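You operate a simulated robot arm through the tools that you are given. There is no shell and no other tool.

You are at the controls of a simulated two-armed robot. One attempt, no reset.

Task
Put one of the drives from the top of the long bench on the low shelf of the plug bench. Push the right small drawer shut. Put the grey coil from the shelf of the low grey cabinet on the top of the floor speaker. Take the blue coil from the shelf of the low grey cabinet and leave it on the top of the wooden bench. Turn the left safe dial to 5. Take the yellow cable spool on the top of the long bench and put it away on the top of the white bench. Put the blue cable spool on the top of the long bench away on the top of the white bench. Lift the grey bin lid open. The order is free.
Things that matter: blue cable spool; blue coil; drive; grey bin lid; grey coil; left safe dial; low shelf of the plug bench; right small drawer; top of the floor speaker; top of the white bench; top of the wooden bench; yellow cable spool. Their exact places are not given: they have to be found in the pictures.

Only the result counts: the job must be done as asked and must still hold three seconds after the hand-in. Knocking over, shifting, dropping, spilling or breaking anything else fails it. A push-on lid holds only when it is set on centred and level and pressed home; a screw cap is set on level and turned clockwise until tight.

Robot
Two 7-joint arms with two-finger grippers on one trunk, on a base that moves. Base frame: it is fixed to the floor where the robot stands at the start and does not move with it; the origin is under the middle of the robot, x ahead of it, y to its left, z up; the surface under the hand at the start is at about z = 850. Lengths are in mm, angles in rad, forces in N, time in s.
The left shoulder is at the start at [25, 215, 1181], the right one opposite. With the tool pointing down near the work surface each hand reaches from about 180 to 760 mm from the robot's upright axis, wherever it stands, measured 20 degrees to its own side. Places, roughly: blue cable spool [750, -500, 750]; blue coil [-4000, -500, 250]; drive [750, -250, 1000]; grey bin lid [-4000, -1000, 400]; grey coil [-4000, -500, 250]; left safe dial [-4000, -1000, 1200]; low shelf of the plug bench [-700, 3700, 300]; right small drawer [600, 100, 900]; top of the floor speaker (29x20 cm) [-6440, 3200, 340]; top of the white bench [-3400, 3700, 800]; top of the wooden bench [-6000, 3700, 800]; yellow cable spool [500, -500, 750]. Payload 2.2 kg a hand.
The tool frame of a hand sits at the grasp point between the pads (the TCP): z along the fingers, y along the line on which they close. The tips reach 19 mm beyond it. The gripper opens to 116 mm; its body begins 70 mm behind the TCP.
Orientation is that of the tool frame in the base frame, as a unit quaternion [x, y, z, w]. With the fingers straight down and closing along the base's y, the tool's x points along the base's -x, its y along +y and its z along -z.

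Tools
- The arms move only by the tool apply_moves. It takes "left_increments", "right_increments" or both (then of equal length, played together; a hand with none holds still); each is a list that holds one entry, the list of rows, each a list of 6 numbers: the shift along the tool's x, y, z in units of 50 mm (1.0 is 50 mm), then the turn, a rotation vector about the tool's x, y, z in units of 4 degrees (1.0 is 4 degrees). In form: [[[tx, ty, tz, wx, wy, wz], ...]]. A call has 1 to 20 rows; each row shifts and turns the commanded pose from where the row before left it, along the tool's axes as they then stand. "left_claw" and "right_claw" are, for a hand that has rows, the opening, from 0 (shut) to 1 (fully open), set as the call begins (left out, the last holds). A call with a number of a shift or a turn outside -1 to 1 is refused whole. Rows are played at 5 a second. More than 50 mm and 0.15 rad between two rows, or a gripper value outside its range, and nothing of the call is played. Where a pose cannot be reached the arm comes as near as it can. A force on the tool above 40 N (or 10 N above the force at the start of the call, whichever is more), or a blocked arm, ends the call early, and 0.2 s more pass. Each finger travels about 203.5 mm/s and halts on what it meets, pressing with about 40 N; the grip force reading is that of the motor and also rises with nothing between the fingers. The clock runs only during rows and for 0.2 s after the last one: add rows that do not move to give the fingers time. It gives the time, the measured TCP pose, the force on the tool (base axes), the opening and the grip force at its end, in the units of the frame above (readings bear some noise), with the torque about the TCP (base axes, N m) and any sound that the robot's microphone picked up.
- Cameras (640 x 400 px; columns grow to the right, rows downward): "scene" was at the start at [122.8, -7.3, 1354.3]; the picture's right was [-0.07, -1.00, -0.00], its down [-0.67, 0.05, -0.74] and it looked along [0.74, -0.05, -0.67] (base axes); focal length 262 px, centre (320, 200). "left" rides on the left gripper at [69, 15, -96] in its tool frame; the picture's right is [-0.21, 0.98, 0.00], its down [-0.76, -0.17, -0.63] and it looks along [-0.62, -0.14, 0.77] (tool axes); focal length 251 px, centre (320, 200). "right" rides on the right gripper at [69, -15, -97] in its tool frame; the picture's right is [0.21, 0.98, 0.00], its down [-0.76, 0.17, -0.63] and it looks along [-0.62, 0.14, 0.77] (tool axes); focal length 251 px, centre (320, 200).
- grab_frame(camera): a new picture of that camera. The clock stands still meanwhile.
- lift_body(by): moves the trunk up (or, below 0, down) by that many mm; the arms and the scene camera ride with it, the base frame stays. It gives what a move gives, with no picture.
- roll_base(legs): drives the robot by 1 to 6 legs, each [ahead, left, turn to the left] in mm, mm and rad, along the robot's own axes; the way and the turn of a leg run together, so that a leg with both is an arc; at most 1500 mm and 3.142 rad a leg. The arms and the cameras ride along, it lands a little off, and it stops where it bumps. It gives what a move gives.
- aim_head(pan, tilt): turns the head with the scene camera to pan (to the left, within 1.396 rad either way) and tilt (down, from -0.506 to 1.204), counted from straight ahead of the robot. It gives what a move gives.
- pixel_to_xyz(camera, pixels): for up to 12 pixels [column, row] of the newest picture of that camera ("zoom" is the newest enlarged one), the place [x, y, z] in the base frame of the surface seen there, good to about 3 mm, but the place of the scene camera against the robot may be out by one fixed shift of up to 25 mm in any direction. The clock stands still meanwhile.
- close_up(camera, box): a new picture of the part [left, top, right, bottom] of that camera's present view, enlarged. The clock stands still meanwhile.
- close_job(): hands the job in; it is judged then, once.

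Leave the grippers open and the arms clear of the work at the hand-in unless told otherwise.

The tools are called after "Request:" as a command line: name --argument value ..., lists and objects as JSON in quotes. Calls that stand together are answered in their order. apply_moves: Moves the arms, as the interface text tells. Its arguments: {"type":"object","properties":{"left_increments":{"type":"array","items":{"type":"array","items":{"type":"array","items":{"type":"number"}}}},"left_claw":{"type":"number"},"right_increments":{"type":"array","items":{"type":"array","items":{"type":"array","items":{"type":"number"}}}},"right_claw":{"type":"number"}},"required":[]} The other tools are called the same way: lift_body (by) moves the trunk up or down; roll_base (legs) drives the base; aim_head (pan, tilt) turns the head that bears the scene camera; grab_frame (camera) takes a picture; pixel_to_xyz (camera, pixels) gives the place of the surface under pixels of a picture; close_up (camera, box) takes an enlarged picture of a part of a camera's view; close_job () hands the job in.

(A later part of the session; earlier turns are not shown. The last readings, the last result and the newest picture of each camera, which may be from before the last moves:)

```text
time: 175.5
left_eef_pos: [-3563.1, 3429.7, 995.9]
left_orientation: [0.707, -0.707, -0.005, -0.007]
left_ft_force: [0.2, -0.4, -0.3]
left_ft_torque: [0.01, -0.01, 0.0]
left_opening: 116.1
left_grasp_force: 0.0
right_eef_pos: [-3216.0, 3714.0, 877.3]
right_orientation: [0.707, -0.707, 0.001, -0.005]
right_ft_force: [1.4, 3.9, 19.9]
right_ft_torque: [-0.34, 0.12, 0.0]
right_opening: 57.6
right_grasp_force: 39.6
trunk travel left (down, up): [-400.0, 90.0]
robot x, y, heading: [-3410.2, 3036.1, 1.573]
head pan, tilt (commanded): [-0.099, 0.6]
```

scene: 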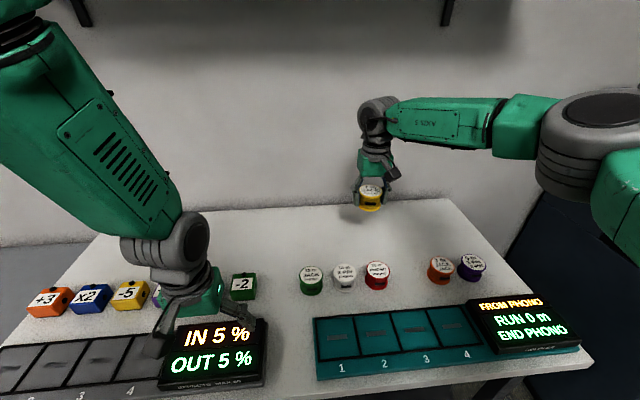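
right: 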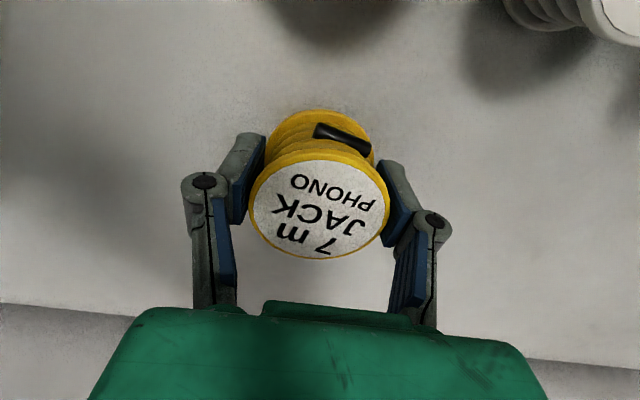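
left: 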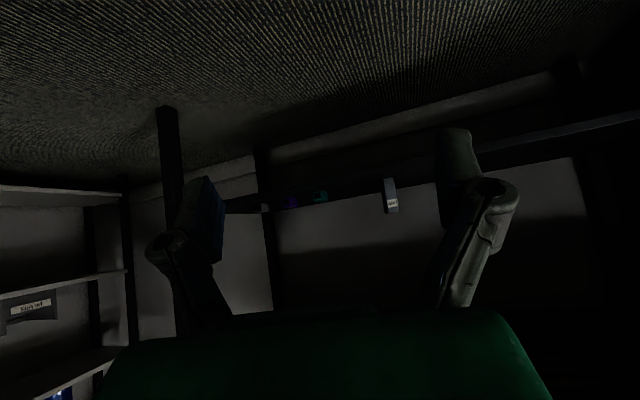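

The spool rests on the bench, with about 20 N upward on the tool. I'll ease up and open the right gripper.

Request:
apply_moves --right_increments '[[[0, 0, -0.04, 0, 0, 0], [0, 0, 0, 0, 0, 0]]]' --right_claw 0

Request:
apply_moves --right_increments '[[[0, 0, 0, 0, 0, 0], [0, 0, 0, 0, 0, 0], [0, 0, 0, 0, 0, 0], [0, 0, 0, 0, 0, 0]]]' --right_claw 0.9

Request:
apply_moves --right_increments '[[[0, 0, -0.4, 0, 0, 0], [0, 0, -0.7, 0, 0, 0], [0, 0, -0.8, 0, 0, 0], [0, 0, -0.8, 0, 0, 0], [0, 0, -0.8, 0, 0, 0]]]'

Request:
grab_frame --camera "right"

```text
time: 176.1
left_eef_pos: [-3561.6, 3430.3, 994.5]
left_orientation: [0.707, -0.707, -0.005, -0.007]
left_ft_force: [0.3, 0.1, 0.0]
left_ft_torque: [-0.01, -0.02, -0.02]
left_opening: 115.8
left_grasp_force: 0.2
right_eef_pos: [-3217.0, 3713.9, 876.6]
right_orientation: [0.709, -0.706, 0.003, -0.002]
right_ft_force: [1.2, 3.7, 13.4]
right_ft_torque: [0.13, 0.13, -0.03]
right_opening: 57.9
right_grasp_force: 39.6
trunk travel left (down, up): [-400.0, 90.0]
robot x, y, heading: [-3407.2, 3036.6, 1.574]
head pan, tilt (commanded): [-0.099, 0.6]
```

```text
time: 177.1
left_eef_pos: [-3561.9, 3430.9, 995.5]
left_orientation: [0.708, -0.706, -0.005, -0.007]
left_ft_force: [0.1, 0.1, -0.5]
left_ft_torque: [-0.02, -0.01, -0.02]
left_opening: 116.1
left_grasp_force: 0.1
right_eef_pos: [-3215.4, 3714.8, 876.0]
right_orientation: [0.708, -0.706, 0.002, -0.002]
right_ft_force: [0.7, 0.7, 0.7]
right_ft_torque: [-0.02, 0.02, 0.0]
right_opening: 104.4
right_grasp_force: 0.0
trunk travel left (down, up): [-400.0, 90.0]
robot x, y, heading: [-3408.3, 3037.2, 1.573]
head pan, tilt (commanded): [-0.099, 0.6]
```

```text
time: 178.3
left_eef_pos: [-3562.5, 3431.6, 994.9]
left_orientation: [0.708, -0.706, -0.005, -0.007]
left_ft_force: [-0.7, 0.2, -0.6]
left_ft_torque: [0.0, -0.01, 0.01]
left_opening: 116.0
left_grasp_force: 0.1
right_eef_pos: [-3219.4, 3713.0, 1051.5]
right_orientation: [0.708, -0.706, 0.003, -0.002]
right_ft_force: [-0.1, 0.1, 0.0]
right_ft_torque: [0.01, -0.02, -0.01]
right_opening: 104.3
right_grasp_force: 0.1
trunk travel left (down, up): [-400.0, 90.0]
robot x, y, heading: [-3415.0, 3037.0, 1.57]
head pan, tilt (commanded): [-0.099, 0.6]
```

```text
taken
```

right: 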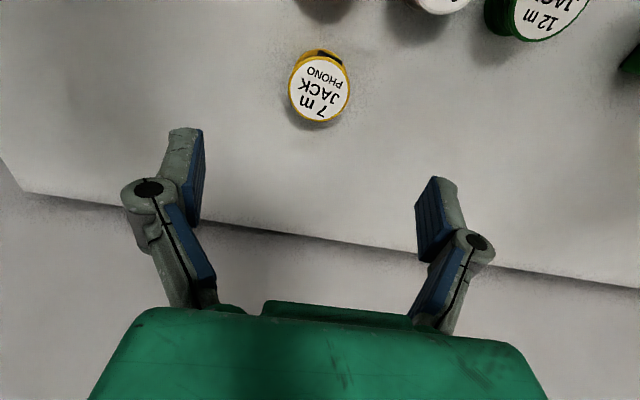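

The yellow spool stands on the white bench. Next I'll pull the right hand in, back off, turn to face +x and go back for the blue spool.

Request:
apply_moves --right_increments '[[[0.8, 0, 0, 0, 0, 0], [0.8, 0, 0, 0, 0, 0], [0.8, 0, 0, 0, 0, 0], [0.8, 0, 0, 0, 0, 0], [0.8, 0, 0, 0, 0, 0], [0.8, 0, 0, 0, 0, 0], [0.8, 0, 0, 0, 0, 0], [0.8, 0, 0, 0, 0, 0], [0.8, 0, 0, 0, 0, 0]]]' --right_claw 1

Request:
roll_base --legs '[[-340, 0, 0], [0, 0, -1.57]]'

Request:
aim_head --pan 0 --tilt 0.5

Request:
grab_frame --camera "scene"

```text
time: 180.3
left_eef_pos: [-3562.1, 3430.3, 994.9]
left_orientation: [0.708, -0.706, -0.005, -0.007]
left_ft_force: [0.3, -0.6, 0.5]
left_ft_torque: [0.01, 0.03, -0.03]
left_opening: 115.7
left_grasp_force: 0.1
right_eef_pos: [-3219.2, 3352.1, 1051.2]
right_orientation: [0.708, -0.706, 0.002, -0.004]
right_ft_force: [-1.1, -0.5, 0.6]
right_ft_torque: [0.04, 0.01, 0.02]
right_opening: 116.1
right_grasp_force: 0.1
trunk travel left (down, up): [-400.0, 90.0]
robot x, y, heading: [-3410.0, 3039.8, 1.573]
head pan, tilt (commanded): [-0.099, 0.6]
```

```text
time: 186.3
left_eef_pos: [-3021.2, 2864.7, 994.0]
left_orientation: [-0.019, 1.0, -0.002, 0.008]
left_ft_force: [0.6, 0.6, 0.3]
left_ft_torque: [0.01, -0.02, 0.0]
left_opening: 116.1
left_grasp_force: 0.1
right_eef_pos: [-3086.4, 2519.4, 1050.8]
right_orientation: [-0.02, 1.0, -0.004, 0.0]
right_ft_force: [-0.5, 0.0, -0.3]
right_ft_torque: [0.0, -0.04, 0.03]
right_opening: 116.1
right_grasp_force: 0.0
trunk travel left (down, up): [-400.0, 90.0]
robot x, y, heading: [-3412.0, 2696.2, 0.038]
head pan, tilt (commanded): [-0.099, 0.6]
```

```text
time: 186.9
left_eef_pos: [-3023.2, 2865.1, 995.8]
left_orientation: [-0.02, 1.0, -0.001, 0.01]
left_ft_force: [0.8, -0.8, -0.8]
left_ft_torque: [0.0, 0.01, 0.0]
left_opening: 116.1
left_grasp_force: 0.0
right_eef_pos: [-3089.0, 2519.6, 1051.3]
right_orientation: [-0.02, 1.0, -0.004, 0.002]
right_ft_force: [0.4, -1.5, -0.5]
right_ft_torque: [0.02, -0.03, 0.03]
right_opening: 115.8
right_grasp_force: 0.0
trunk travel left (down, up): [-400.0, 90.0]
robot x, y, heading: [-3408.2, 2698.4, 0.036]
head pan, tilt (commanded): [0.0, 0.499]
```

```text
taken
```

scene: 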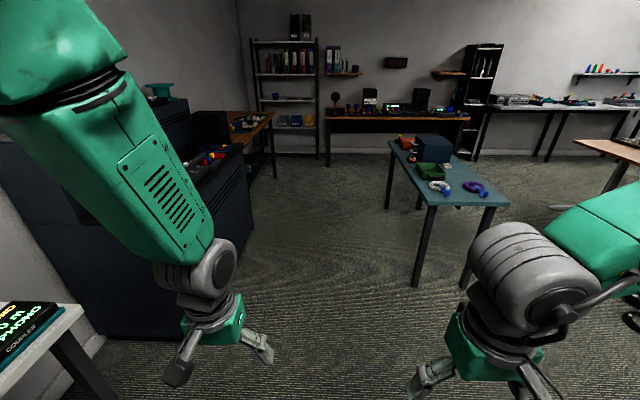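

The corridor back is clear. I'll correct the heading and drive toward +x.

Request:
roll_base --legs '[[1450, 0, -0.036], [1450, 0, 0]]'

Request:
grab_frame --camera "scene"

```text
time: 200.8
left_eef_pos: [-138.9, 2864.9, 995.6]
left_orientation: [0.002, 1.0, -0.001, 0.01]
left_ft_force: [0.4, 0.6, -0.3]
left_ft_torque: [0.02, 0.02, 0.02]
left_opening: 116.1
left_grasp_force: 0.1
right_eef_pos: [-217.2, 2521.0, 1051.5]
right_orientation: [0.0, 1.0, -0.004, 0.002]
right_ft_force: [-0.4, -0.5, 1.0]
right_ft_torque: [-0.01, -0.01, 0.03]
right_opening: 116.0
right_grasp_force: 0.1
trunk travel left (down, up): [-400.0, 90.0]
robot x, y, heading: [-526.4, 2712.3, -0.0]
head pan, tilt (commanded): [0.0, 0.499]
```

```text
taken
```

scene: 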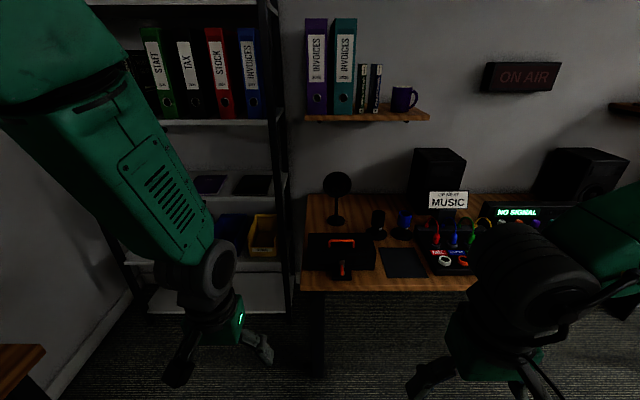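

I'll go ahead 210 mm, then strafe right in two legs down the passage to the long bench.

Request:
roll_base --legs '[[210, 0, 0], [0, -1300, 0]]'

Request:
roll_base --legs '[[0, -1350, 0]]'

Request:
grab_frame --camera "scene"

```text
time: 208.7
left_eef_pos: [61.5, 1556.7, 995.3]
left_orientation: [0.005, 1.0, -0.005, 0.011]
left_ft_force: [0.0, 0.2, 0.3]
left_ft_torque: [-0.01, 0.04, 0.0]
left_opening: 116.1
left_grasp_force: 0.1
right_eef_pos: [-20.0, 1213.8, 1053.6]
right_orientation: [0.006, 1.0, -0.007, 0.002]
right_ft_force: [0.5, 0.1, -0.5]
right_ft_torque: [0.0, 0.01, 0.0]
right_opening: 116.0
right_grasp_force: 0.1
trunk travel left (down, up): [-400.0, 90.0]
robot x, y, heading: [-329.3, 1402.4, -0.016]
head pan, tilt (commanded): [0.0, 0.499]
```

```text
time: 215.4
left_eef_pos: [28.5, 204.3, 997.6]
left_orientation: [0.019, 1.0, -0.005, 0.012]
left_ft_force: [-1.2, 0.3, 0.1]
left_ft_torque: [0.0, 0.04, -0.01]
left_opening: 116.2
left_grasp_force: 0.0
right_eef_pos: [-62.5, -135.9, 1055.4]
right_orientation: [0.018, 1.0, -0.005, 0.005]
right_ft_force: [0.9, -0.8, -0.2]
right_ft_torque: [-0.04, 0.0, -0.01]
right_opening: 116.1
right_grasp_force: 0.2
trunk travel left (down, up): [-400.0, 90.0]
robot x, y, heading: [-362.9, 66.7, -0.04]
head pan, tilt (commanded): [0.0, 0.499]
```

```text
taken
```

scene: 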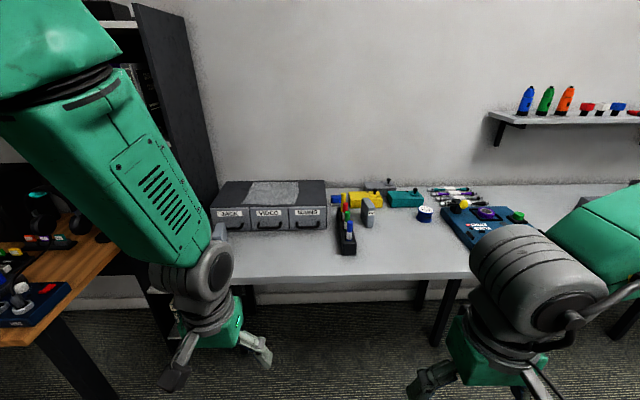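

I'll raise the left hand a bit, then move to about x=0, y=-150 in front of the blue spool at pixel (425,212).

Request:
apply_moves --left_increments '[[[0, 0, -0.6, 0, 0, 0], [0, 0, -0.6, 0, 0, 0], [0, 0, 0, 0, 0, 0]]]'

Request:
roll_base --legs '[[0, -210, 0.04], [350, 0, 0]]'

Request:
grab_frame --camera "scene"

Request:
grab_frame --camera "right"

```text
time: 216.2
left_eef_pos: [25.4, 205.1, 1057.4]
left_orientation: [0.018, 1.0, -0.004, 0.012]
left_ft_force: [-1.1, -0.2, -0.4]
left_ft_torque: [0.03, -0.05, -0.02]
left_opening: 116.2
left_grasp_force: 0.0
right_eef_pos: [-65.1, -135.6, 1055.2]
right_orientation: [0.017, 1.0, -0.006, 0.005]
right_ft_force: [0.5, 1.2, 0.3]
right_ft_torque: [0.0, -0.01, 0.02]
right_opening: 116.1
right_grasp_force: 0.0
trunk travel left (down, up): [-400.0, 90.0]
robot x, y, heading: [-358.1, 62.5, -0.04]
head pan, tilt (commanded): [0.0, 0.499]
```

```text
time: 219.7
left_eef_pos: [361.9, 3.9, 1059.4]
left_orientation: [-0.002, 1.0, -0.001, 0.014]
left_ft_force: [0.4, -0.7, 0.3]
left_ft_torque: [0.05, -0.03, -0.02]
left_opening: 116.0
left_grasp_force: 0.1
right_eef_pos: [285.5, -340.4, 1054.2]
right_orientation: [-0.001, 1.0, -0.004, 0.005]
right_ft_force: [-0.7, 0.3, -0.9]
right_ft_torque: [0.03, 0.02, -0.01]
right_opening: 116.1
right_grasp_force: 0.0
trunk travel left (down, up): [-400.0, 90.0]
robot x, y, heading: [-20.4, -147.6, -0.001]
head pan, tilt (commanded): [0.0, 0.499]
```

```text
taken
```

scene: 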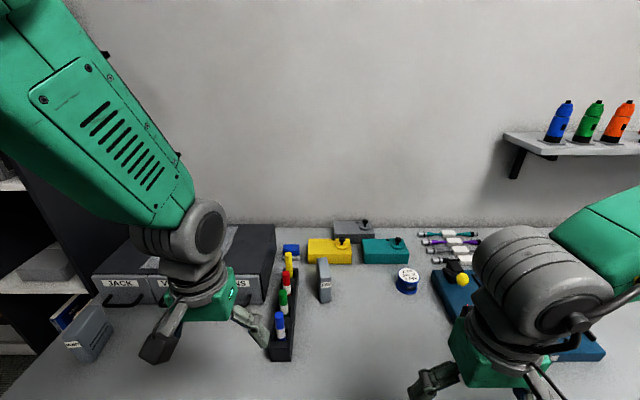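

```text
taken
```

right: 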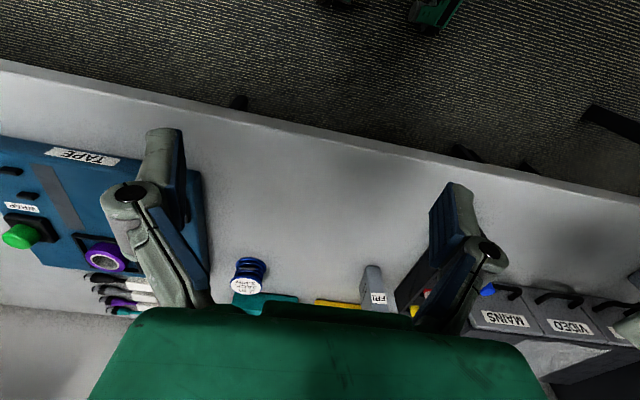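

Request:
pixel_to_xyz --camera "right" --pixels '[[245, 285], [235, 287], [256, 287], [245, 280], [248, 265], [265, 296], [262, 330], [180, 245]]'

Request:
pixel_to_xyz --camera "scene" --pixels '[[407, 274], [399, 276], [416, 276], [407, 269], [407, 280], [380, 262], [445, 285], [420, 300], [385, 250]]'

```text
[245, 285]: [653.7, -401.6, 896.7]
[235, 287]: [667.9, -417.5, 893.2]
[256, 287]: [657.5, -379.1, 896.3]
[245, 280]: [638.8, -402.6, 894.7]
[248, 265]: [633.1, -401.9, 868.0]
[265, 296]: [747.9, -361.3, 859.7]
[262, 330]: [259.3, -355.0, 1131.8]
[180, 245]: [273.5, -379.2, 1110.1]
```

```text
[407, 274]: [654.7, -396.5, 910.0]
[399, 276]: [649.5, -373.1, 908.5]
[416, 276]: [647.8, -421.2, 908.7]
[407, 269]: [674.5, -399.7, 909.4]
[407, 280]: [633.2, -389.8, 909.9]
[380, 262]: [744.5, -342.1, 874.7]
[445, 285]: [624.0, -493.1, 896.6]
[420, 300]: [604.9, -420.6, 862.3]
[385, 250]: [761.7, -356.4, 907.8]
```

The blue spool's centre is near (655,-398). I'll move the open right hand above it.

Request:
apply_moves --right_increments '[[[-0.82, -0.129, 0.098, 0, 0.15, 0], [-0.82, -0.129, 0.098, 0, 0, 0], [-0.82, -0.129, 0.098, 0, 0, 0], [-0.82, -0.129, 0.098, 0, 0, 0], [-0.82, -0.129, 0.098, 0, 0, 0], [-0.82, -0.129, 0.098, 0, 0, 0], [-0.82, -0.129, 0.098, 0, 0, 0], [-0.82, -0.129, 0.098, 0, 0, 0], [-0.82, -0.129, 0.098, 0, 0, 0], [0, 0, 0, 0, 0, 0]]]' --right_claw 1

Request:
grab_frame --camera "right"

```text
time: 221.9
left_eef_pos: [360.3, 6.8, 1060.0]
left_orientation: [-0.001, 1.0, -0.002, 0.015]
left_ft_force: [-0.1, -0.6, 0.0]
left_ft_torque: [0.02, -0.03, 0.0]
left_opening: 116.1
left_grasp_force: 0.1
right_eef_pos: [655.3, -393.4, 1011.9]
right_orientation: [-0.001, 1.0, -0.004, 0.002]
right_ft_force: [0.0, 0.1, 0.5]
right_ft_torque: [0.0, -0.01, 0.0]
right_opening: 116.1
right_grasp_force: 0.0
trunk travel left (down, up): [-400.0, 90.0]
robot x, y, heading: [-19.1, -149.7, 0.004]
head pan, tilt (commanded): [0.0, 0.499]
```

```text
taken
```

right: 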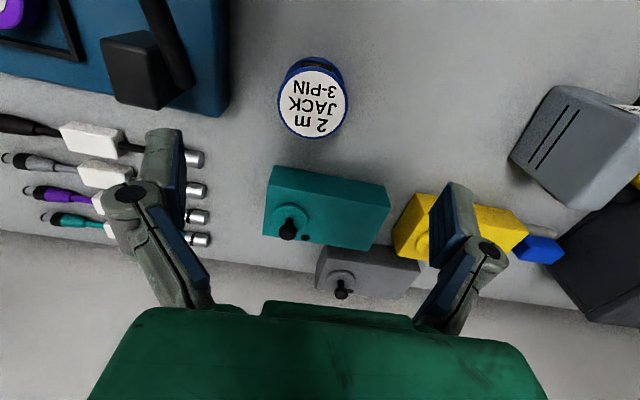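

Request:
pixel_to_xyz --camera "right" --pixels '[[313, 104], [281, 104], [346, 104], [313, 75], [313, 136], [225, 100], [267, 200], [388, 190], [205, 160], [205, 185], [300, 180]]'

```text
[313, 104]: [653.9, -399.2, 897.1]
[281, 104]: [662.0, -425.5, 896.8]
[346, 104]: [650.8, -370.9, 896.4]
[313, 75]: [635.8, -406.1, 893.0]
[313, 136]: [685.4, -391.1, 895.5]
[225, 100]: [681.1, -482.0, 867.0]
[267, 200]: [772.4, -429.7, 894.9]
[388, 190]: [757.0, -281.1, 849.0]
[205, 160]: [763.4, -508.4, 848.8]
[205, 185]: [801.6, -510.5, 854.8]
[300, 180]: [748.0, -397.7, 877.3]
```

The centre is confirmed at (655,-398). The blue panel's edge at y≈-482 is close to the finger, so I'll narrow the opening to about 90 mm before descending.

Request:
apply_moves --right_increments '[[[0, -0.096, 0.3, 0, 0, 0], [0, 0, 0.6, 0, 0, 0], [0, 0, 0.6, 0, 0, 0], [0, 0, 0.6, 0, 0, 0], [0, 0, 0.4, 0, 0, 0], [0, 0, 0.22, 0, 0, 0], [0, 0, 0, 0, 0, 0]]]' --right_claw 0.78

Request:
grab_frame --camera "right"

```text
time: 223.5
left_eef_pos: [360.0, 4.7, 1059.6]
left_orientation: [-0.001, 1.0, -0.001, 0.014]
left_ft_force: [-0.3, 0.1, 1.3]
left_ft_torque: [0.02, 0.08, -0.02]
left_opening: 115.8
left_grasp_force: 0.0
right_eef_pos: [654.6, -404.0, 876.2]
right_orientation: [-0.002, 1.0, -0.003, 0.001]
right_ft_force: [0.1, -0.7, -0.4]
right_ft_torque: [0.02, 0.03, -0.04]
right_opening: 90.4
right_grasp_force: 0.1
trunk travel left (down, up): [-400.0, 90.0]
robot x, y, heading: [-22.6, -149.6, 0.001]
head pan, tilt (commanded): [0.0, 0.499]
```

```text
taken
```

right: 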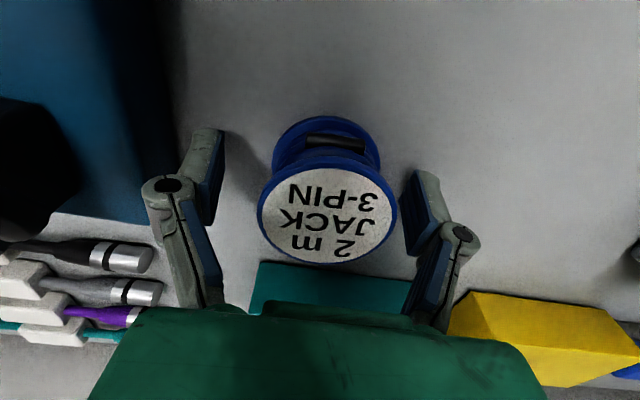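

The hand is about 5 mm too far right. I'll correct it and close on the spool.

Request:
apply_moves --right_increments '[[[0, 0.1, 0, 0, 0, 0], [0, 0, 0, 0, 0, 0]]]' --right_claw 0.78

Request:
apply_moves --right_increments '[[[0, 0, 0, 0, 0, 0], [0, 0, 0, 0, 0, 0], [0, 0, 0, 0, 0, 0], [0, 0, 0, 0, 0, 0]]]' --right_claw 0

Request:
apply_moves --right_increments '[[[0, 0, -0.1, 0, 0, 0], [0, 0, -0.2, 0, 0, 0], [0, 0, -0.3, 0, 0, 0], [0, 0, -0.4, 0, 0, 0], [0, 0, -0.5, 0, 0, 0], [0, 0, -0.5, 0, 0, 0], [0, 0, -0.5, 0, 0, 0], [0, 0, -0.5, 0, 0, 0], [0, 0, -0.4, 0, 0, 0], [0, 0, 0, 0, 0, 0]]]' --right_claw 0

Request:
grab_frame --camera "right"

```text
time: 224.1
left_eef_pos: [360.6, 6.5, 1060.9]
left_orientation: [-0.002, 1.0, -0.002, 0.014]
left_ft_force: [0.3, -0.3, 0.0]
left_ft_torque: [-0.02, -0.02, -0.01]
left_opening: 115.8
left_grasp_force: 0.0
right_eef_pos: [654.3, -397.4, 876.3]
right_orientation: [-0.001, 1.0, -0.004, 0.0]
right_ft_force: [-1.0, -0.1, 0.1]
right_ft_torque: [-0.01, 0.02, 0.0]
right_opening: 90.5
right_grasp_force: 0.0
trunk travel left (down, up): [-400.0, 90.0]
robot x, y, heading: [-20.3, -146.1, 0.002]
head pan, tilt (commanded): [0.0, 0.499]
```

```text
time: 225.1
left_eef_pos: [360.3, 5.7, 1058.8]
left_orientation: [-0.002, 1.0, -0.001, 0.014]
left_ft_force: [-0.3, 0.1, 0.0]
left_ft_torque: [0.01, 0.0, -0.01]
left_opening: 116.2
left_grasp_force: 0.1
right_eef_pos: [655.1, -396.6, 876.8]
right_orientation: [-0.001, 1.0, -0.003, 0.002]
right_ft_force: [1.0, -1.0, 1.8]
right_ft_torque: [-0.05, 0.01, 0.03]
right_opening: 58.2
right_grasp_force: 40.4
trunk travel left (down, up): [-400.0, 90.0]
robot x, y, heading: [-20.7, -146.1, 0.001]
head pan, tilt (commanded): [0.0, 0.499]
```

```text
time: 227.3
left_eef_pos: [361.0, 6.6, 1059.0]
left_orientation: [-0.001, 1.0, -0.002, 0.013]
left_ft_force: [-0.5, -0.2, 0.5]
left_ft_torque: [-0.02, -0.03, -0.03]
left_opening: 116.0
left_grasp_force: 0.0
right_eef_pos: [655.0, -398.3, 1044.6]
right_orientation: [-0.001, 1.0, -0.004, 0.0]
right_ft_force: [0.7, 0.1, -1.2]
right_ft_torque: [-0.03, -0.01, 0.01]
right_opening: 58.4
right_grasp_force: 40.3
trunk travel left (down, up): [-400.0, 90.0]
robot x, y, heading: [-19.6, -146.3, 0.004]
head pan, tilt (commanded): [0.0, 0.499]
```

```text
taken
```

right: 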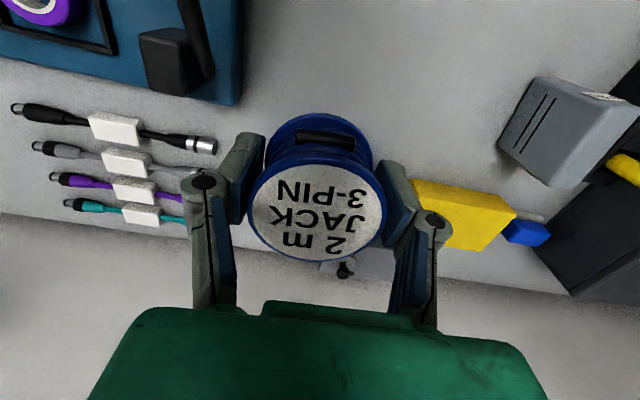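

The blue spool is held. I'll pull it in, back off, and strafe left up the passage.

Request:
apply_moves --right_increments '[[[0.4, 0.06, 0, 0, 0, 0], [0.7, 0.106, 0, 0, 0, 0], [0.7, 0.106, 0, 0, 0, 0], [0.7, 0.106, 0, 0, 0, 0], [0.7, 0.106, 0, 0, 0, 0], [0.7, 0.106, 0, 0, 0, 0], [0.7, 0.106, 0, 0, 0, 0], [0.7, 0.106, 0, 0, 0, 0], [0.7, 0.106, 0, 0, 0, 0], [0.7, 0.106, 0, 0, 0, 0], [0.3, 0.06, 0, 0, 0, 0]]]' --right_claw 0

Request:
roll_base --legs '[[-300, 0, 0], [0, 1400, 0.0]]'

```text
time: 229.7
left_eef_pos: [360.5, 6.8, 1059.1]
left_orientation: [-0.002, 1.0, -0.003, 0.014]
left_ft_force: [-0.1, 0.5, -0.2]
left_ft_torque: [-0.02, 0.0, 0.01]
left_opening: 116.0
left_grasp_force: 0.0
right_eef_pos: [303.7, -343.7, 1046.1]
right_orientation: [-0.002, 1.0, -0.004, 0.001]
right_ft_force: [0.0, -0.6, -1.9]
right_ft_torque: [-0.02, 0.01, 0.02]
right_opening: 58.4
right_grasp_force: 39.7
trunk travel left (down, up): [-400.0, 90.0]
robot x, y, heading: [-20.4, -147.7, 0.004]
head pan, tilt (commanded): [0.0, 0.499]
```

```text
time: 238.3
left_eef_pos: [27.2, 1409.8, 1058.5]
left_orientation: [-0.017, 1.0, -0.002, 0.014]
left_ft_force: [0.6, 0.5, -0.7]
left_ft_torque: [-0.03, -0.02, -0.03]
left_opening: 115.8
left_grasp_force: 0.1
right_eef_pos: [-18.8, 1060.3, 1046.8]
right_orientation: [-0.017, 1.0, -0.005, 0.0]
right_ft_force: [-0.3, 0.4, -1.2]
right_ft_torque: [0.0, 0.0, 0.01]
right_opening: 58.1
right_grasp_force: 40.3
trunk travel left (down, up): [-400.0, 90.0]
robot x, y, heading: [-348.8, 1241.8, 0.034]
head pan, tilt (commanded): [0.0, 0.499]
```

Request:
roll_base --legs '[[30, 1440, -0.05]]'

Request:
roll_base --legs '[[0, 0, 1.58]]'

Request:
grab_frame --camera "scene"

```text
time: 245.4
left_eef_pos: [35.8, 2839.1, 1060.4]
left_orientation: [-0.001, 1.0, -0.004, 0.015]
left_ft_force: [0.4, 0.1, 0.6]
left_ft_torque: [-0.02, -0.01, 0.02]
left_opening: 116.1
left_grasp_force: 0.0
right_eef_pos: [-21.7, 2490.6, 1048.5]
right_orientation: [-0.001, 1.0, -0.006, 0.002]
right_ft_force: [0.7, -0.1, -1.6]
right_ft_torque: [0.01, -0.01, -0.06]
right_opening: 58.2
right_grasp_force: 39.7
trunk travel left (down, up): [-400.0, 90.0]
robot x, y, heading: [-342.5, 2681.2, 0.005]
head pan, tilt (commanded): [0.0, 0.499]
```

```text
time: 249.7
left_eef_pos: [-501.9, 3055.6, 1061.6]
left_orientation: [0.712, -0.702, -0.01, -0.014]
left_ft_force: [0.5, -0.7, 0.4]
left_ft_torque: [-0.02, 0.0, -0.01]
left_opening: 115.9
left_grasp_force: 0.1
right_eef_pos: [-152.9, 3004.5, 1049.3]
right_orientation: [0.712, -0.702, 0.001, -0.007]
right_ft_force: [0.9, -1.3, -1.5]
right_ft_torque: [-0.04, 0.01, 0.0]
right_opening: 58.3
right_grasp_force: 39.6
trunk travel left (down, up): [-400.0, 90.0]
robot x, y, heading: [-341.5, 2677.7, 1.579]
head pan, tilt (commanded): [0.0, 0.499]
```

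```text
taken
```

scene: 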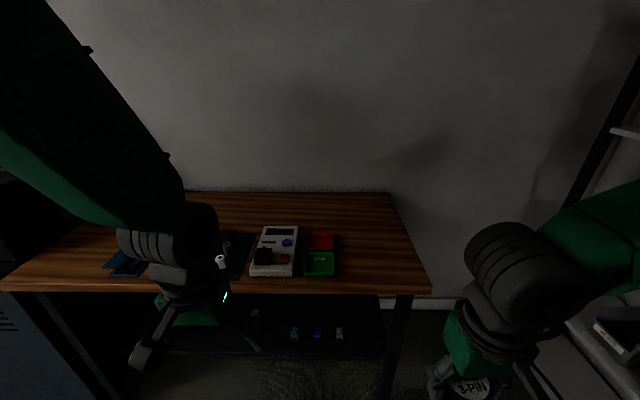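

I'll strafe left along the corridor at y≈2680 toward the white bench.

Request:
roll_base --legs '[[0, 1450, -0.04]]'

Request:
roll_base --legs '[[0, 1450, -0.03]]'

Request:
grab_frame --camera "scene"

```text
time: 257.1
left_eef_pos: [-1975.9, 3081.0, 1062.1]
left_orientation: [-0.693, 0.72, 0.01, 0.015]
left_ft_force: [0.3, 0.7, 0.3]
left_ft_torque: [-0.01, 0.03, -0.02]
left_opening: 116.0
left_grasp_force: 0.1
right_eef_pos: [-1629.2, 3009.9, 1050.3]
right_orientation: [-0.694, 0.72, -0.001, 0.007]
right_ft_force: [0.2, -0.9, -1.4]
right_ft_torque: [-0.02, 0.0, 0.03]
right_opening: 58.3
right_grasp_force: 40.3
trunk travel left (down, up): [-400.0, 90.0]
robot x, y, heading: [-1836.2, 2699.5, 1.534]
head pan, tilt (commanded): [0.0, 0.499]
```

```text
time: 264.4
left_eef_pos: [-3421.2, 3168.4, 1061.8]
left_orientation: [-0.68, 0.733, 0.011, 0.017]
left_ft_force: [1.0, 0.5, 0.5]
left_ft_torque: [-0.03, -0.04, -0.01]
left_opening: 115.9
left_grasp_force: 0.0
right_eef_pos: [-3078.2, 3084.0, 1050.9]
right_orientation: [-0.679, 0.734, 0.0, 0.009]
right_ft_force: [1.2, -0.6, -0.6]
right_ft_torque: [-0.04, 0.01, 0.03]
right_opening: 58.0
right_grasp_force: 40.3
trunk travel left (down, up): [-400.0, 90.0]
robot x, y, heading: [-3297.9, 2787.6, 1.492]
head pan, tilt (commanded): [0.0, 0.499]
```

```text
taken
```

scene: 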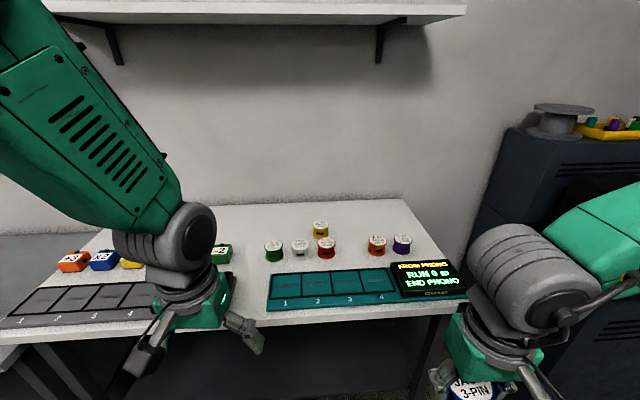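

The yellow spool is visible behind the red one. I'll square up the heading and move 250 mm ahead.

Request:
roll_base --legs '[[0, 0, 0.078], [250, 0, 0]]'

Request:
grab_frame --camera "scene"

Request:
pixel_to_xyz --camera "scene" --pixels '[[320, 225]]'

```text
time: 266.6
left_eef_pos: [-3456.7, 3398.0, 1064.3]
left_orientation: [-0.706, 0.708, 0.009, 0.019]
left_ft_force: [-0.5, 0.8, 0.9]
left_ft_torque: [0.01, 0.02, 0.04]
left_opening: 116.1
left_grasp_force: 0.0
right_eef_pos: [-3105.8, 3340.4, 1053.2]
right_orientation: [-0.707, 0.707, 0.0, 0.012]
right_ft_force: [0.2, -0.7, -1.6]
right_ft_torque: [-0.02, -0.03, 0.01]
right_opening: 57.9
right_grasp_force: 40.3
trunk travel left (down, up): [-400.0, 90.0]
robot x, y, heading: [-3299.1, 3026.4, 1.57]
head pan, tilt (commanded): [0.0, 0.499]
```

```text
taken
```

scene: 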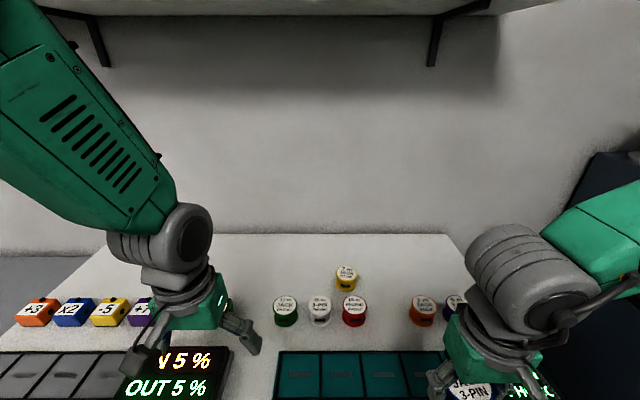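

```text
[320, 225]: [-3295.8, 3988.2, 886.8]
```

Request:
pixel_to_xyz --camera "scene" --pixels '[[346, 272], [353, 302], [422, 302], [453, 300], [400, 270], [400, 285], [420, 265]]'

```text
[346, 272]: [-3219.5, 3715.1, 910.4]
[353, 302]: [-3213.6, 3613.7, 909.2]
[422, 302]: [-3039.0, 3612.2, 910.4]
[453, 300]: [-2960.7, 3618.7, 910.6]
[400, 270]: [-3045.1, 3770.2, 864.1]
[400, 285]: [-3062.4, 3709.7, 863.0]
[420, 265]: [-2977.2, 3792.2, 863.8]
```

The yellow spool is at (-3219,3715). I'll put the blue one at about (-3080,3715), level the hand, and reach forward.

Request:
apply_moves --right_increments '[[[-0.5, -0.052, 0, -0.24, 0.24, 0], [-0.75, -0.052, 0, 0, 0, 0], [-0.8, -0.052, 0, 0, 0, 0], [-0.8, -0.052, 0, 0, 0, 0], [-0.8, -0.052, 0, 0, 0, 0], [-0.8, -0.052, 0, 0, 0, 0], [-0.8, -0.052, 0, 0, 0, 0], [-0.8, -0.052, 0, 0, 0, 0], [-0.8, -0.052, 0, 0, 0, 0], [-0.6, -0.052, 0, 0, 0, 0], [0, 0, 0, 0, 0, 0]]]' --right_claw 0

Request:
grab_frame --camera "right"

```text
time: 269.0
left_eef_pos: [-3454.2, 3395.1, 1064.3]
left_orientation: [-0.706, 0.708, 0.011, 0.02]
left_ft_force: [-0.6, -0.3, 0.0]
left_ft_torque: [0.0, 0.0, -0.03]
left_opening: 116.0
left_grasp_force: 0.1
right_eef_pos: [-3078.1, 3710.1, 1055.1]
right_orientation: [-0.707, 0.707, 0.001, -0.001]
right_ft_force: [-0.7, -0.1, -1.2]
right_ft_torque: [-0.01, -0.01, -0.01]
right_opening: 57.9
right_grasp_force: 39.6
trunk travel left (down, up): [-400.0, 90.0]
robot x, y, heading: [-3295.8, 3027.6, 1.568]
head pan, tilt (commanded): [0.0, 0.499]
```

```text
taken
```

right: 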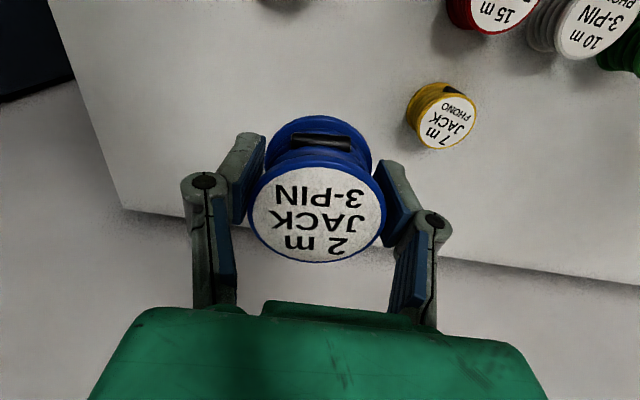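

Level and clear, with yellow at a safe distance. I'll descend about 166 mm, then creep to contact.

Request:
apply_moves --right_increments '[[[0, 0, 0.5, 0, 0, 0], [0, 0, 0.65, 0, 0, 0], [0, 0, 0.65, 0, 0, 0], [0, 0, 0.65, 0, 0, 0], [0, 0, 0.5, 0, 0, 0], [0, 0, 0.3, 0, 0, 0], [0, 0, 0, 0, 0, 0]]]' --right_claw 0

Request:
apply_moves --right_increments '[[[0, 0, 0.1, 0, 0, 0], [0, 0, 0.06, 0, 0, 0], [0, 0, 0, 0, 0, 0]]]' --right_claw 0

```text
time: 270.6
left_eef_pos: [-3454.8, 3395.4, 1064.5]
left_orientation: [-0.707, 0.707, 0.011, 0.02]
left_ft_force: [-0.3, -0.1, -0.1]
left_ft_torque: [-0.02, 0.0, 0.0]
left_opening: 116.0
left_grasp_force: 0.1
right_eef_pos: [-3079.8, 3713.4, 888.6]
right_orientation: [-0.707, 0.707, 0.0, -0.001]
right_ft_force: [0.1, 0.7, -2.4]
right_ft_torque: [-0.01, 0.0, 0.01]
right_opening: 57.9
right_grasp_force: 39.7
trunk travel left (down, up): [-400.0, 90.0]
robot x, y, heading: [-3291.8, 3029.0, 1.561]
head pan, tilt (commanded): [0.0, 0.499]
```

```text
time: 271.4
left_eef_pos: [-3455.0, 3397.8, 1063.9]
left_orientation: [-0.706, 0.707, 0.011, 0.02]
left_ft_force: [0.4, -0.4, 0.6]
left_ft_torque: [0.03, -0.01, 0.0]
left_opening: 115.9
left_grasp_force: 0.1
right_eef_pos: [-3080.0, 3712.4, 882.8]
right_orientation: [0.708, -0.707, -0.001, 0.0]
right_ft_force: [0.8, 0.0, -1.7]
right_ft_torque: [-0.02, -0.04, -0.02]
right_opening: 57.9
right_grasp_force: 40.3
trunk travel left (down, up): [-400.0, 90.0]
robot x, y, heading: [-3292.9, 3027.5, 1.57]
head pan, tilt (commanded): [0.0, 0.499]
```

Request:
apply_moves --right_increments '[[[0, 0, 0.05, 0, 0, 0], [0, 0, 0.03, 0, 0, 0], [0, 0, 0, 0, 0, 0]]]' --right_claw 0

Request:
apply_moves --right_increments '[[[0, 0, 0.03, 0, 0, 0], [0, 0, 0, 0, 0, 0]]]' --right_claw 0

```text
time: 272.2
left_eef_pos: [-3455.5, 3395.8, 1063.0]
left_orientation: [-0.706, 0.708, 0.011, 0.018]
left_ft_force: [0.1, -0.1, -0.1]
left_ft_torque: [-0.01, 0.03, -0.01]
left_opening: 116.0
left_grasp_force: 0.0
right_eef_pos: [-3079.0, 3711.5, 878.1]
right_orientation: [-0.707, 0.708, 0.0, 0.0]
right_ft_force: [-0.5, -0.2, -1.9]
right_ft_torque: [-0.02, -0.05, 0.02]
right_opening: 57.7
right_grasp_force: 39.8
trunk travel left (down, up): [-400.0, 90.0]
robot x, y, heading: [-3297.6, 3028.8, 1.568]
head pan, tilt (commanded): [0.0, 0.499]
```

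```text
time: 272.8
left_eef_pos: [-3456.0, 3396.8, 1063.4]
left_orientation: [-0.706, 0.708, 0.01, 0.019]
left_ft_force: [0.1, 0.0, 0.3]
left_ft_torque: [0.02, 0.0, 0.0]
left_opening: 116.1
left_grasp_force: 0.0
right_eef_pos: [-3079.5, 3710.8, 875.7]
right_orientation: [-0.707, 0.708, 0.0, 0.0]
right_ft_force: [0.7, -0.4, 2.0]
right_ft_torque: [0.01, -0.11, -0.01]
right_opening: 57.8
right_grasp_force: 40.2
trunk travel left (down, up): [-400.0, 90.0]
robot x, y, heading: [-3294.0, 3027.5, 1.568]
head pan, tilt (commanded): [0.0, 0.499]
```

Contact is just beginning (+2 N against -2 N hanging). I'll take one more small step, then release and lift away.

Request:
apply_moves --right_increments '[[[0, 0, 0.02, 0, 0, 0], [0, 0, 0, 0, 0, 0]]]' --right_claw 0

Request:
apply_moves --right_increments '[[[0, 0, 0, 0, 0, 0], [0, 0, 0, 0, 0, 0], [0, 0, 0, 0, 0, 0], [0, 0, 0, 0, 0, 0]]]' --right_claw 0.8

Request:
apply_moves --right_increments '[[[0, 0, -0.4, 0, 0, 0], [0, 0, -0.7, 0, 0, 0], [0, 0, -0.8, 0, 0, 0], [0, 0, -0.8, 0, 0, 0], [0, 0, -0.8, 0, 0, 0]]]'

Request:
grab_frame --camera "right"

```text
time: 273.4
left_eef_pos: [-3456.0, 3395.8, 1063.0]
left_orientation: [-0.706, 0.708, 0.011, 0.02]
left_ft_force: [0.0, -0.6, 0.0]
left_ft_torque: [0.0, -0.04, -0.01]
left_opening: 116.0
left_grasp_force: 0.1
right_eef_pos: [-3078.5, 3712.1, 876.0]
right_orientation: [-0.707, 0.707, 0.0, 0.001]
right_ft_force: [1.6, 0.9, 8.1]
right_ft_torque: [0.07, -0.29, -0.01]
right_opening: 57.7
right_grasp_force: 39.7
trunk travel left (down, up): [-400.0, 90.0]
robot x, y, heading: [-3295.0, 3030.3, 1.571]
head pan, tilt (commanded): [0.0, 0.499]
```

```text
time: 274.4
left_eef_pos: [-3454.7, 3396.2, 1064.6]
left_orientation: [-0.706, 0.707, 0.01, 0.019]
left_ft_force: [0.5, 0.5, 1.0]
left_ft_torque: [0.03, 0.04, 0.01]
left_opening: 116.1
left_grasp_force: 0.1
right_eef_pos: [-3079.6, 3711.3, 875.3]
right_orientation: [-0.707, 0.708, 0.0, 0.0]
right_ft_force: [0.3, -0.5, 0.2]
right_ft_torque: [0.0, -0.01, -0.02]
right_opening: 92.7
right_grasp_force: 0.1
trunk travel left (down, up): [-400.0, 90.0]
robot x, y, heading: [-3294.0, 3029.2, 1.565]
head pan, tilt (commanded): [0.0, 0.499]
```

```text
time: 275.6
left_eef_pos: [-3455.4, 3395.4, 1064.0]
left_orientation: [-0.706, 0.708, 0.01, 0.02]
left_ft_force: [-0.8, -0.4, 0.9]
left_ft_torque: [0.01, 0.01, 0.02]
left_opening: 116.2
left_grasp_force: 0.1
right_eef_pos: [-3078.3, 3709.5, 1052.4]
right_orientation: [-0.707, 0.707, -0.001, 0.0]
right_ft_force: [0.7, -0.4, 1.1]
right_ft_torque: [0.02, -0.01, -0.05]
right_opening: 92.5
right_grasp_force: 0.1
trunk travel left (down, up): [-400.0, 90.0]
robot x, y, heading: [-3293.6, 3029.2, 1.564]
head pan, tilt (commanded): [0.0, 0.499]
```

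```text
taken
```

right: 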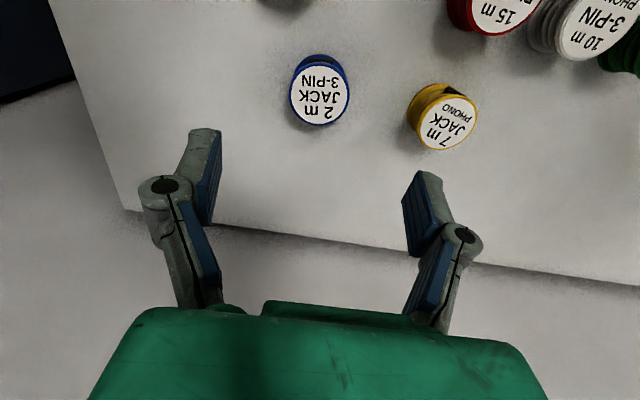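

Both spools are on the white bench. I'll pull in the right hand, back off and turn around to face -y, toward the grey cabinet, bin and safe.

Request:
apply_moves --right_increments '[[[0.8, 0, 0, 0, 0, 0], [0.8, 0, 0, 0, 0, 0], [0.8, 0, 0, 0, 0, 0], [0.8, 0, 0, 0, 0, 0], [0.8, 0, 0, 0, 0, 0], [0.8, 0, 0, 0, 0, 0], [0.8, 0, 0, 0, 0, 0], [0.8, 0, 0, 0, 0, 0], [0.8, 0, 0, 0, 0, 0]]]' --right_claw 1

Request:
roll_base --legs '[[-380, 0, 0], [0, 0, 1.57]]'

Request:
roll_base --legs '[[0, 0, 1.57]]'

Request:
aim_head --pan 0 --tilt 0.4

Request:
grab_frame --camera "scene"

```text
time: 277.6
left_eef_pos: [-3454.7, 3395.8, 1064.2]
left_orientation: [-0.706, 0.708, 0.011, 0.02]
left_ft_force: [-0.2, -0.2, 0.6]
left_ft_torque: [0.0, 0.04, -0.02]
left_opening: 115.7
left_grasp_force: 0.0
right_eef_pos: [-3079.6, 3348.6, 1051.8]
right_orientation: [-0.707, 0.708, 0.0, 0.001]
right_ft_force: [0.2, -0.2, -0.6]
right_ft_torque: [0.03, 0.02, 0.02]
right_opening: 116.1
right_grasp_force: 0.1
trunk travel left (down, up): [-400.0, 90.0]
robot x, y, heading: [-3296.6, 3030.7, 1.569]
head pan, tilt (commanded): [0.0, 0.499]
```

```text
time: 283.8
left_eef_pos: [-3665.1, 2491.5, 1063.8]
left_orientation: [1.0, -0.006, -0.022, -0.007]
left_ft_force: [0.6, 0.4, 0.6]
left_ft_torque: [0.01, 0.0, 0.04]
left_opening: 115.8
left_grasp_force: 0.0
right_eef_pos: [-3616.9, 2867.9, 1051.2]
right_orientation: [1.0, -0.003, 0.001, 0.0]
right_ft_force: [0.3, -0.9, -0.9]
right_ft_torque: [-0.01, 0.0, -0.03]
right_opening: 116.1
right_grasp_force: 0.0
trunk travel left (down, up): [-400.0, 90.0]
robot x, y, heading: [-3297.0, 2646.7, 3.134]
head pan, tilt (commanded): [0.0, 0.499]
```

```text
time: 288.1
left_eef_pos: [-3132.1, 2285.4, 1063.0]
left_orientation: [0.703, 0.711, -0.02, 0.012]
left_ft_force: [-0.2, 0.1, -0.1]
left_ft_torque: [-0.01, 0.01, 0.0]
left_opening: 116.1
left_grasp_force: 0.0
right_eef_pos: [-3508.9, 2327.0, 1051.4]
right_orientation: [0.703, 0.712, -0.001, 0.0]
right_ft_force: [0.0, 0.5, -0.2]
right_ft_torque: [-0.01, 0.01, 0.02]
right_opening: 116.1
right_grasp_force: 0.1
trunk travel left (down, up): [-400.0, 90.0]
robot x, y, heading: [-3300.1, 2650.1, -1.561]
head pan, tilt (commanded): [0.0, 0.499]
```

```text
time: 288.8
left_eef_pos: [-3130.3, 2287.5, 1064.5]
left_orientation: [0.703, 0.711, -0.021, 0.013]
left_ft_force: [-0.1, 0.0, 0.8]
left_ft_torque: [-0.02, 0.01, -0.01]
left_opening: 116.2
left_grasp_force: 0.2
right_eef_pos: [-3507.9, 2327.3, 1052.1]
right_orientation: [0.703, 0.711, -0.002, 0.001]
right_ft_force: [0.1, 0.3, -0.3]
right_ft_torque: [0.01, -0.01, 0.01]
right_opening: 116.0
right_grasp_force: 0.1
trunk travel left (down, up): [-400.0, 90.0]
robot x, y, heading: [-3294.8, 2645.5, -1.563]
head pan, tilt (commanded): [0.0, 0.4]
```

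```text
taken
```

scene: 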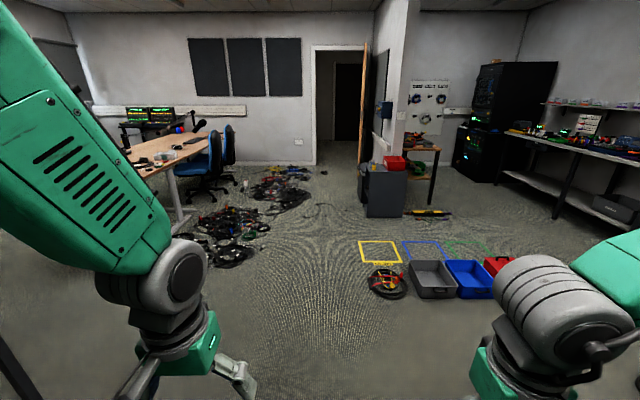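

I see a low grey cabinet at (385,190), a blue wall box at (385,110), trays on the floor on the right and a cable mess at (230,220). I'll zoom in.

Request:
close_up --camera "scene" --box '[330, 80, 490, 230]'

Request:
pixel_to_xyz --camera "scene" --pixels '[[385, 190], [367, 190], [385, 170], [395, 160], [385, 110], [380, 250], [435, 270], [390, 285], [450, 212], [230, 220], [280, 185], [405, 190]]'

```text
2.67 times, centred on (410, 155) of scene
```

zoom: 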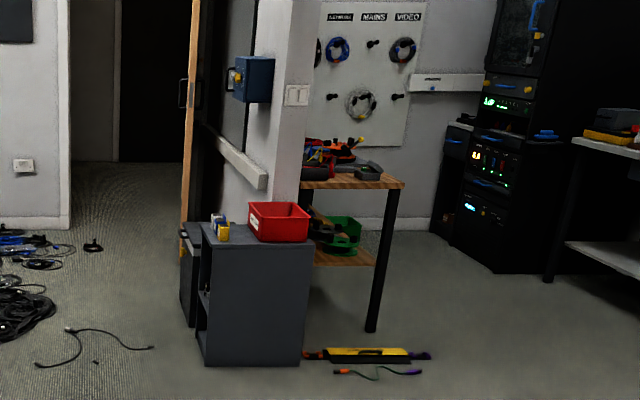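

```text
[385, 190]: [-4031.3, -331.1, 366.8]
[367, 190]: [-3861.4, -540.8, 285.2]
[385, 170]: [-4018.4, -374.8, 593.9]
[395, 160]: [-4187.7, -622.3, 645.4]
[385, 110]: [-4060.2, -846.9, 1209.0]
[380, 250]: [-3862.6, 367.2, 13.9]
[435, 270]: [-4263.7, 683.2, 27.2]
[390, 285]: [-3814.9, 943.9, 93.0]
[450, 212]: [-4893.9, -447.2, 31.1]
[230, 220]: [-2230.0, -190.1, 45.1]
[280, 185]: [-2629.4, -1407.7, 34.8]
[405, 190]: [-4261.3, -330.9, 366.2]
```

Request:
pixel_to_xyz --camera "scene" --pixels '[[270, 230], [255, 255], [248, 262], [310, 190], [305, 175], [330, 172], [345, 205], [385, 208], [372, 290], [410, 290], [320, 250], [360, 262]]'

Request:
close_up --camera "scene" --box '[180, 150, 420, 300]'

```text
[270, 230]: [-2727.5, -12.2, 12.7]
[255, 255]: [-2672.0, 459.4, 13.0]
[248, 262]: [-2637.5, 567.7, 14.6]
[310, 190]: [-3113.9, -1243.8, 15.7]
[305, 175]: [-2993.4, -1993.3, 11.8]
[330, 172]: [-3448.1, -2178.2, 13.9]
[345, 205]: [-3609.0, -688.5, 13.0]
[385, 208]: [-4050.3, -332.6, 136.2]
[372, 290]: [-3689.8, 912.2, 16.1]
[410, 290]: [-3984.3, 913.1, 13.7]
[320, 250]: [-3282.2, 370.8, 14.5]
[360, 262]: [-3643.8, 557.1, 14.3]
```

```text
2.67 times, centred on (300, 225) of scene
```

zoom: 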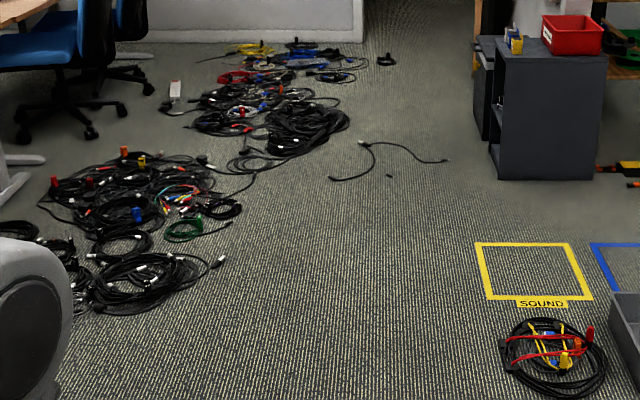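

There is a loose cable lying in front of the cabinet and big cable piles on the left. I need a careful map, so I'll drive 1300 mm closer along x≈-3300 and look again.

Request:
roll_base --legs '[[1300, 0, -0.008]]'

Request:
aim_head --pan -0.1 --tilt 0.55

Request:
grab_frame --camera "scene"

```text
time: 295.4
left_eef_pos: [-3128.2, 973.8, 1066.0]
left_orientation: [0.707, 0.707, -0.021, 0.013]
left_ft_force: [0.0, -0.9, 0.4]
left_ft_torque: [-0.05, 0.0, 0.01]
left_opening: 116.1
left_grasp_force: 0.1
right_eef_pos: [-3504.9, 1018.9, 1051.9]
right_orientation: [0.706, 0.708, -0.002, 0.002]
right_ft_force: [0.7, -0.3, -0.2]
right_ft_torque: [-0.02, 0.0, -0.01]
right_opening: 116.2
right_grasp_force: 0.0
trunk travel left (down, up): [-400.0, 90.0]
robot x, y, heading: [-3289.3, 1337.2, -1.57]
head pan, tilt (commanded): [0.0, 0.4]
```

```text
time: 296.1
left_eef_pos: [-3128.0, 975.3, 1065.4]
left_orientation: [0.706, 0.707, -0.023, 0.012]
left_ft_force: [0.6, 0.3, -0.1]
left_ft_torque: [0.02, 0.01, 0.02]
left_opening: 116.0
left_grasp_force: 0.2
right_eef_pos: [-3504.1, 1020.1, 1052.9]
right_orientation: [0.707, 0.708, -0.002, 0.002]
right_ft_force: [-1.3, 0.6, 0.0]
right_ft_torque: [0.0, -0.03, 0.01]
right_opening: 115.9
right_grasp_force: 0.0
trunk travel left (down, up): [-400.0, 90.0]
robot x, y, heading: [-3291.9, 1334.1, -1.57]
head pan, tilt (commanded): [-0.099, 0.55]
```

```text
taken
```

scene: 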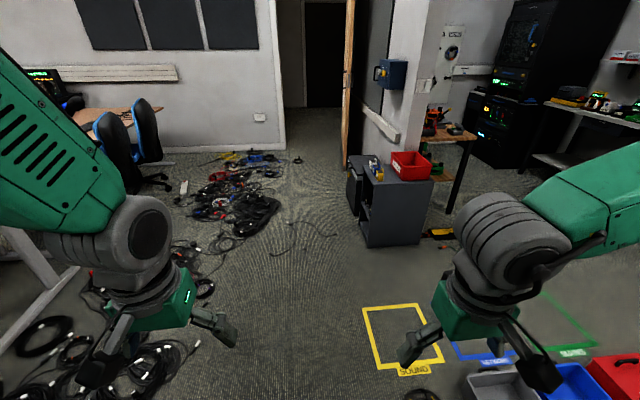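

Request:
close_up --camera "scene" --box '[180, 130, 440, 300]'

Request:
pixel_to_xyz --camera "scene" --pixels '[[271, 255], [290, 225], [310, 228], [337, 236], [240, 238], [275, 215], [362, 238], [422, 245], [388, 185], [352, 210], [196, 345], [300, 160]]'

```text
2.35 times, centred on (310, 215) of scene
```

zoom: 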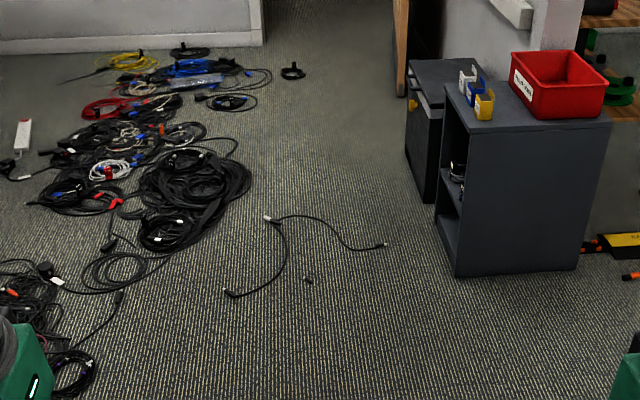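

```text
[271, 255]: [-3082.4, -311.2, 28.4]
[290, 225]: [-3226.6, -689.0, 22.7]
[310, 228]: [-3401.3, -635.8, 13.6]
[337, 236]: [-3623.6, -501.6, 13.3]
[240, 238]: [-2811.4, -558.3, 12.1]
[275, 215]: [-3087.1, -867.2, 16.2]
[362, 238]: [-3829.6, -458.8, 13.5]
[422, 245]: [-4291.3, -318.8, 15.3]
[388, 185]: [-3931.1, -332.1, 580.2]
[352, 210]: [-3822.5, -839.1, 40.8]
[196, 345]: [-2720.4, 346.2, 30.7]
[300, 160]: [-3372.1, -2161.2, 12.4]
```

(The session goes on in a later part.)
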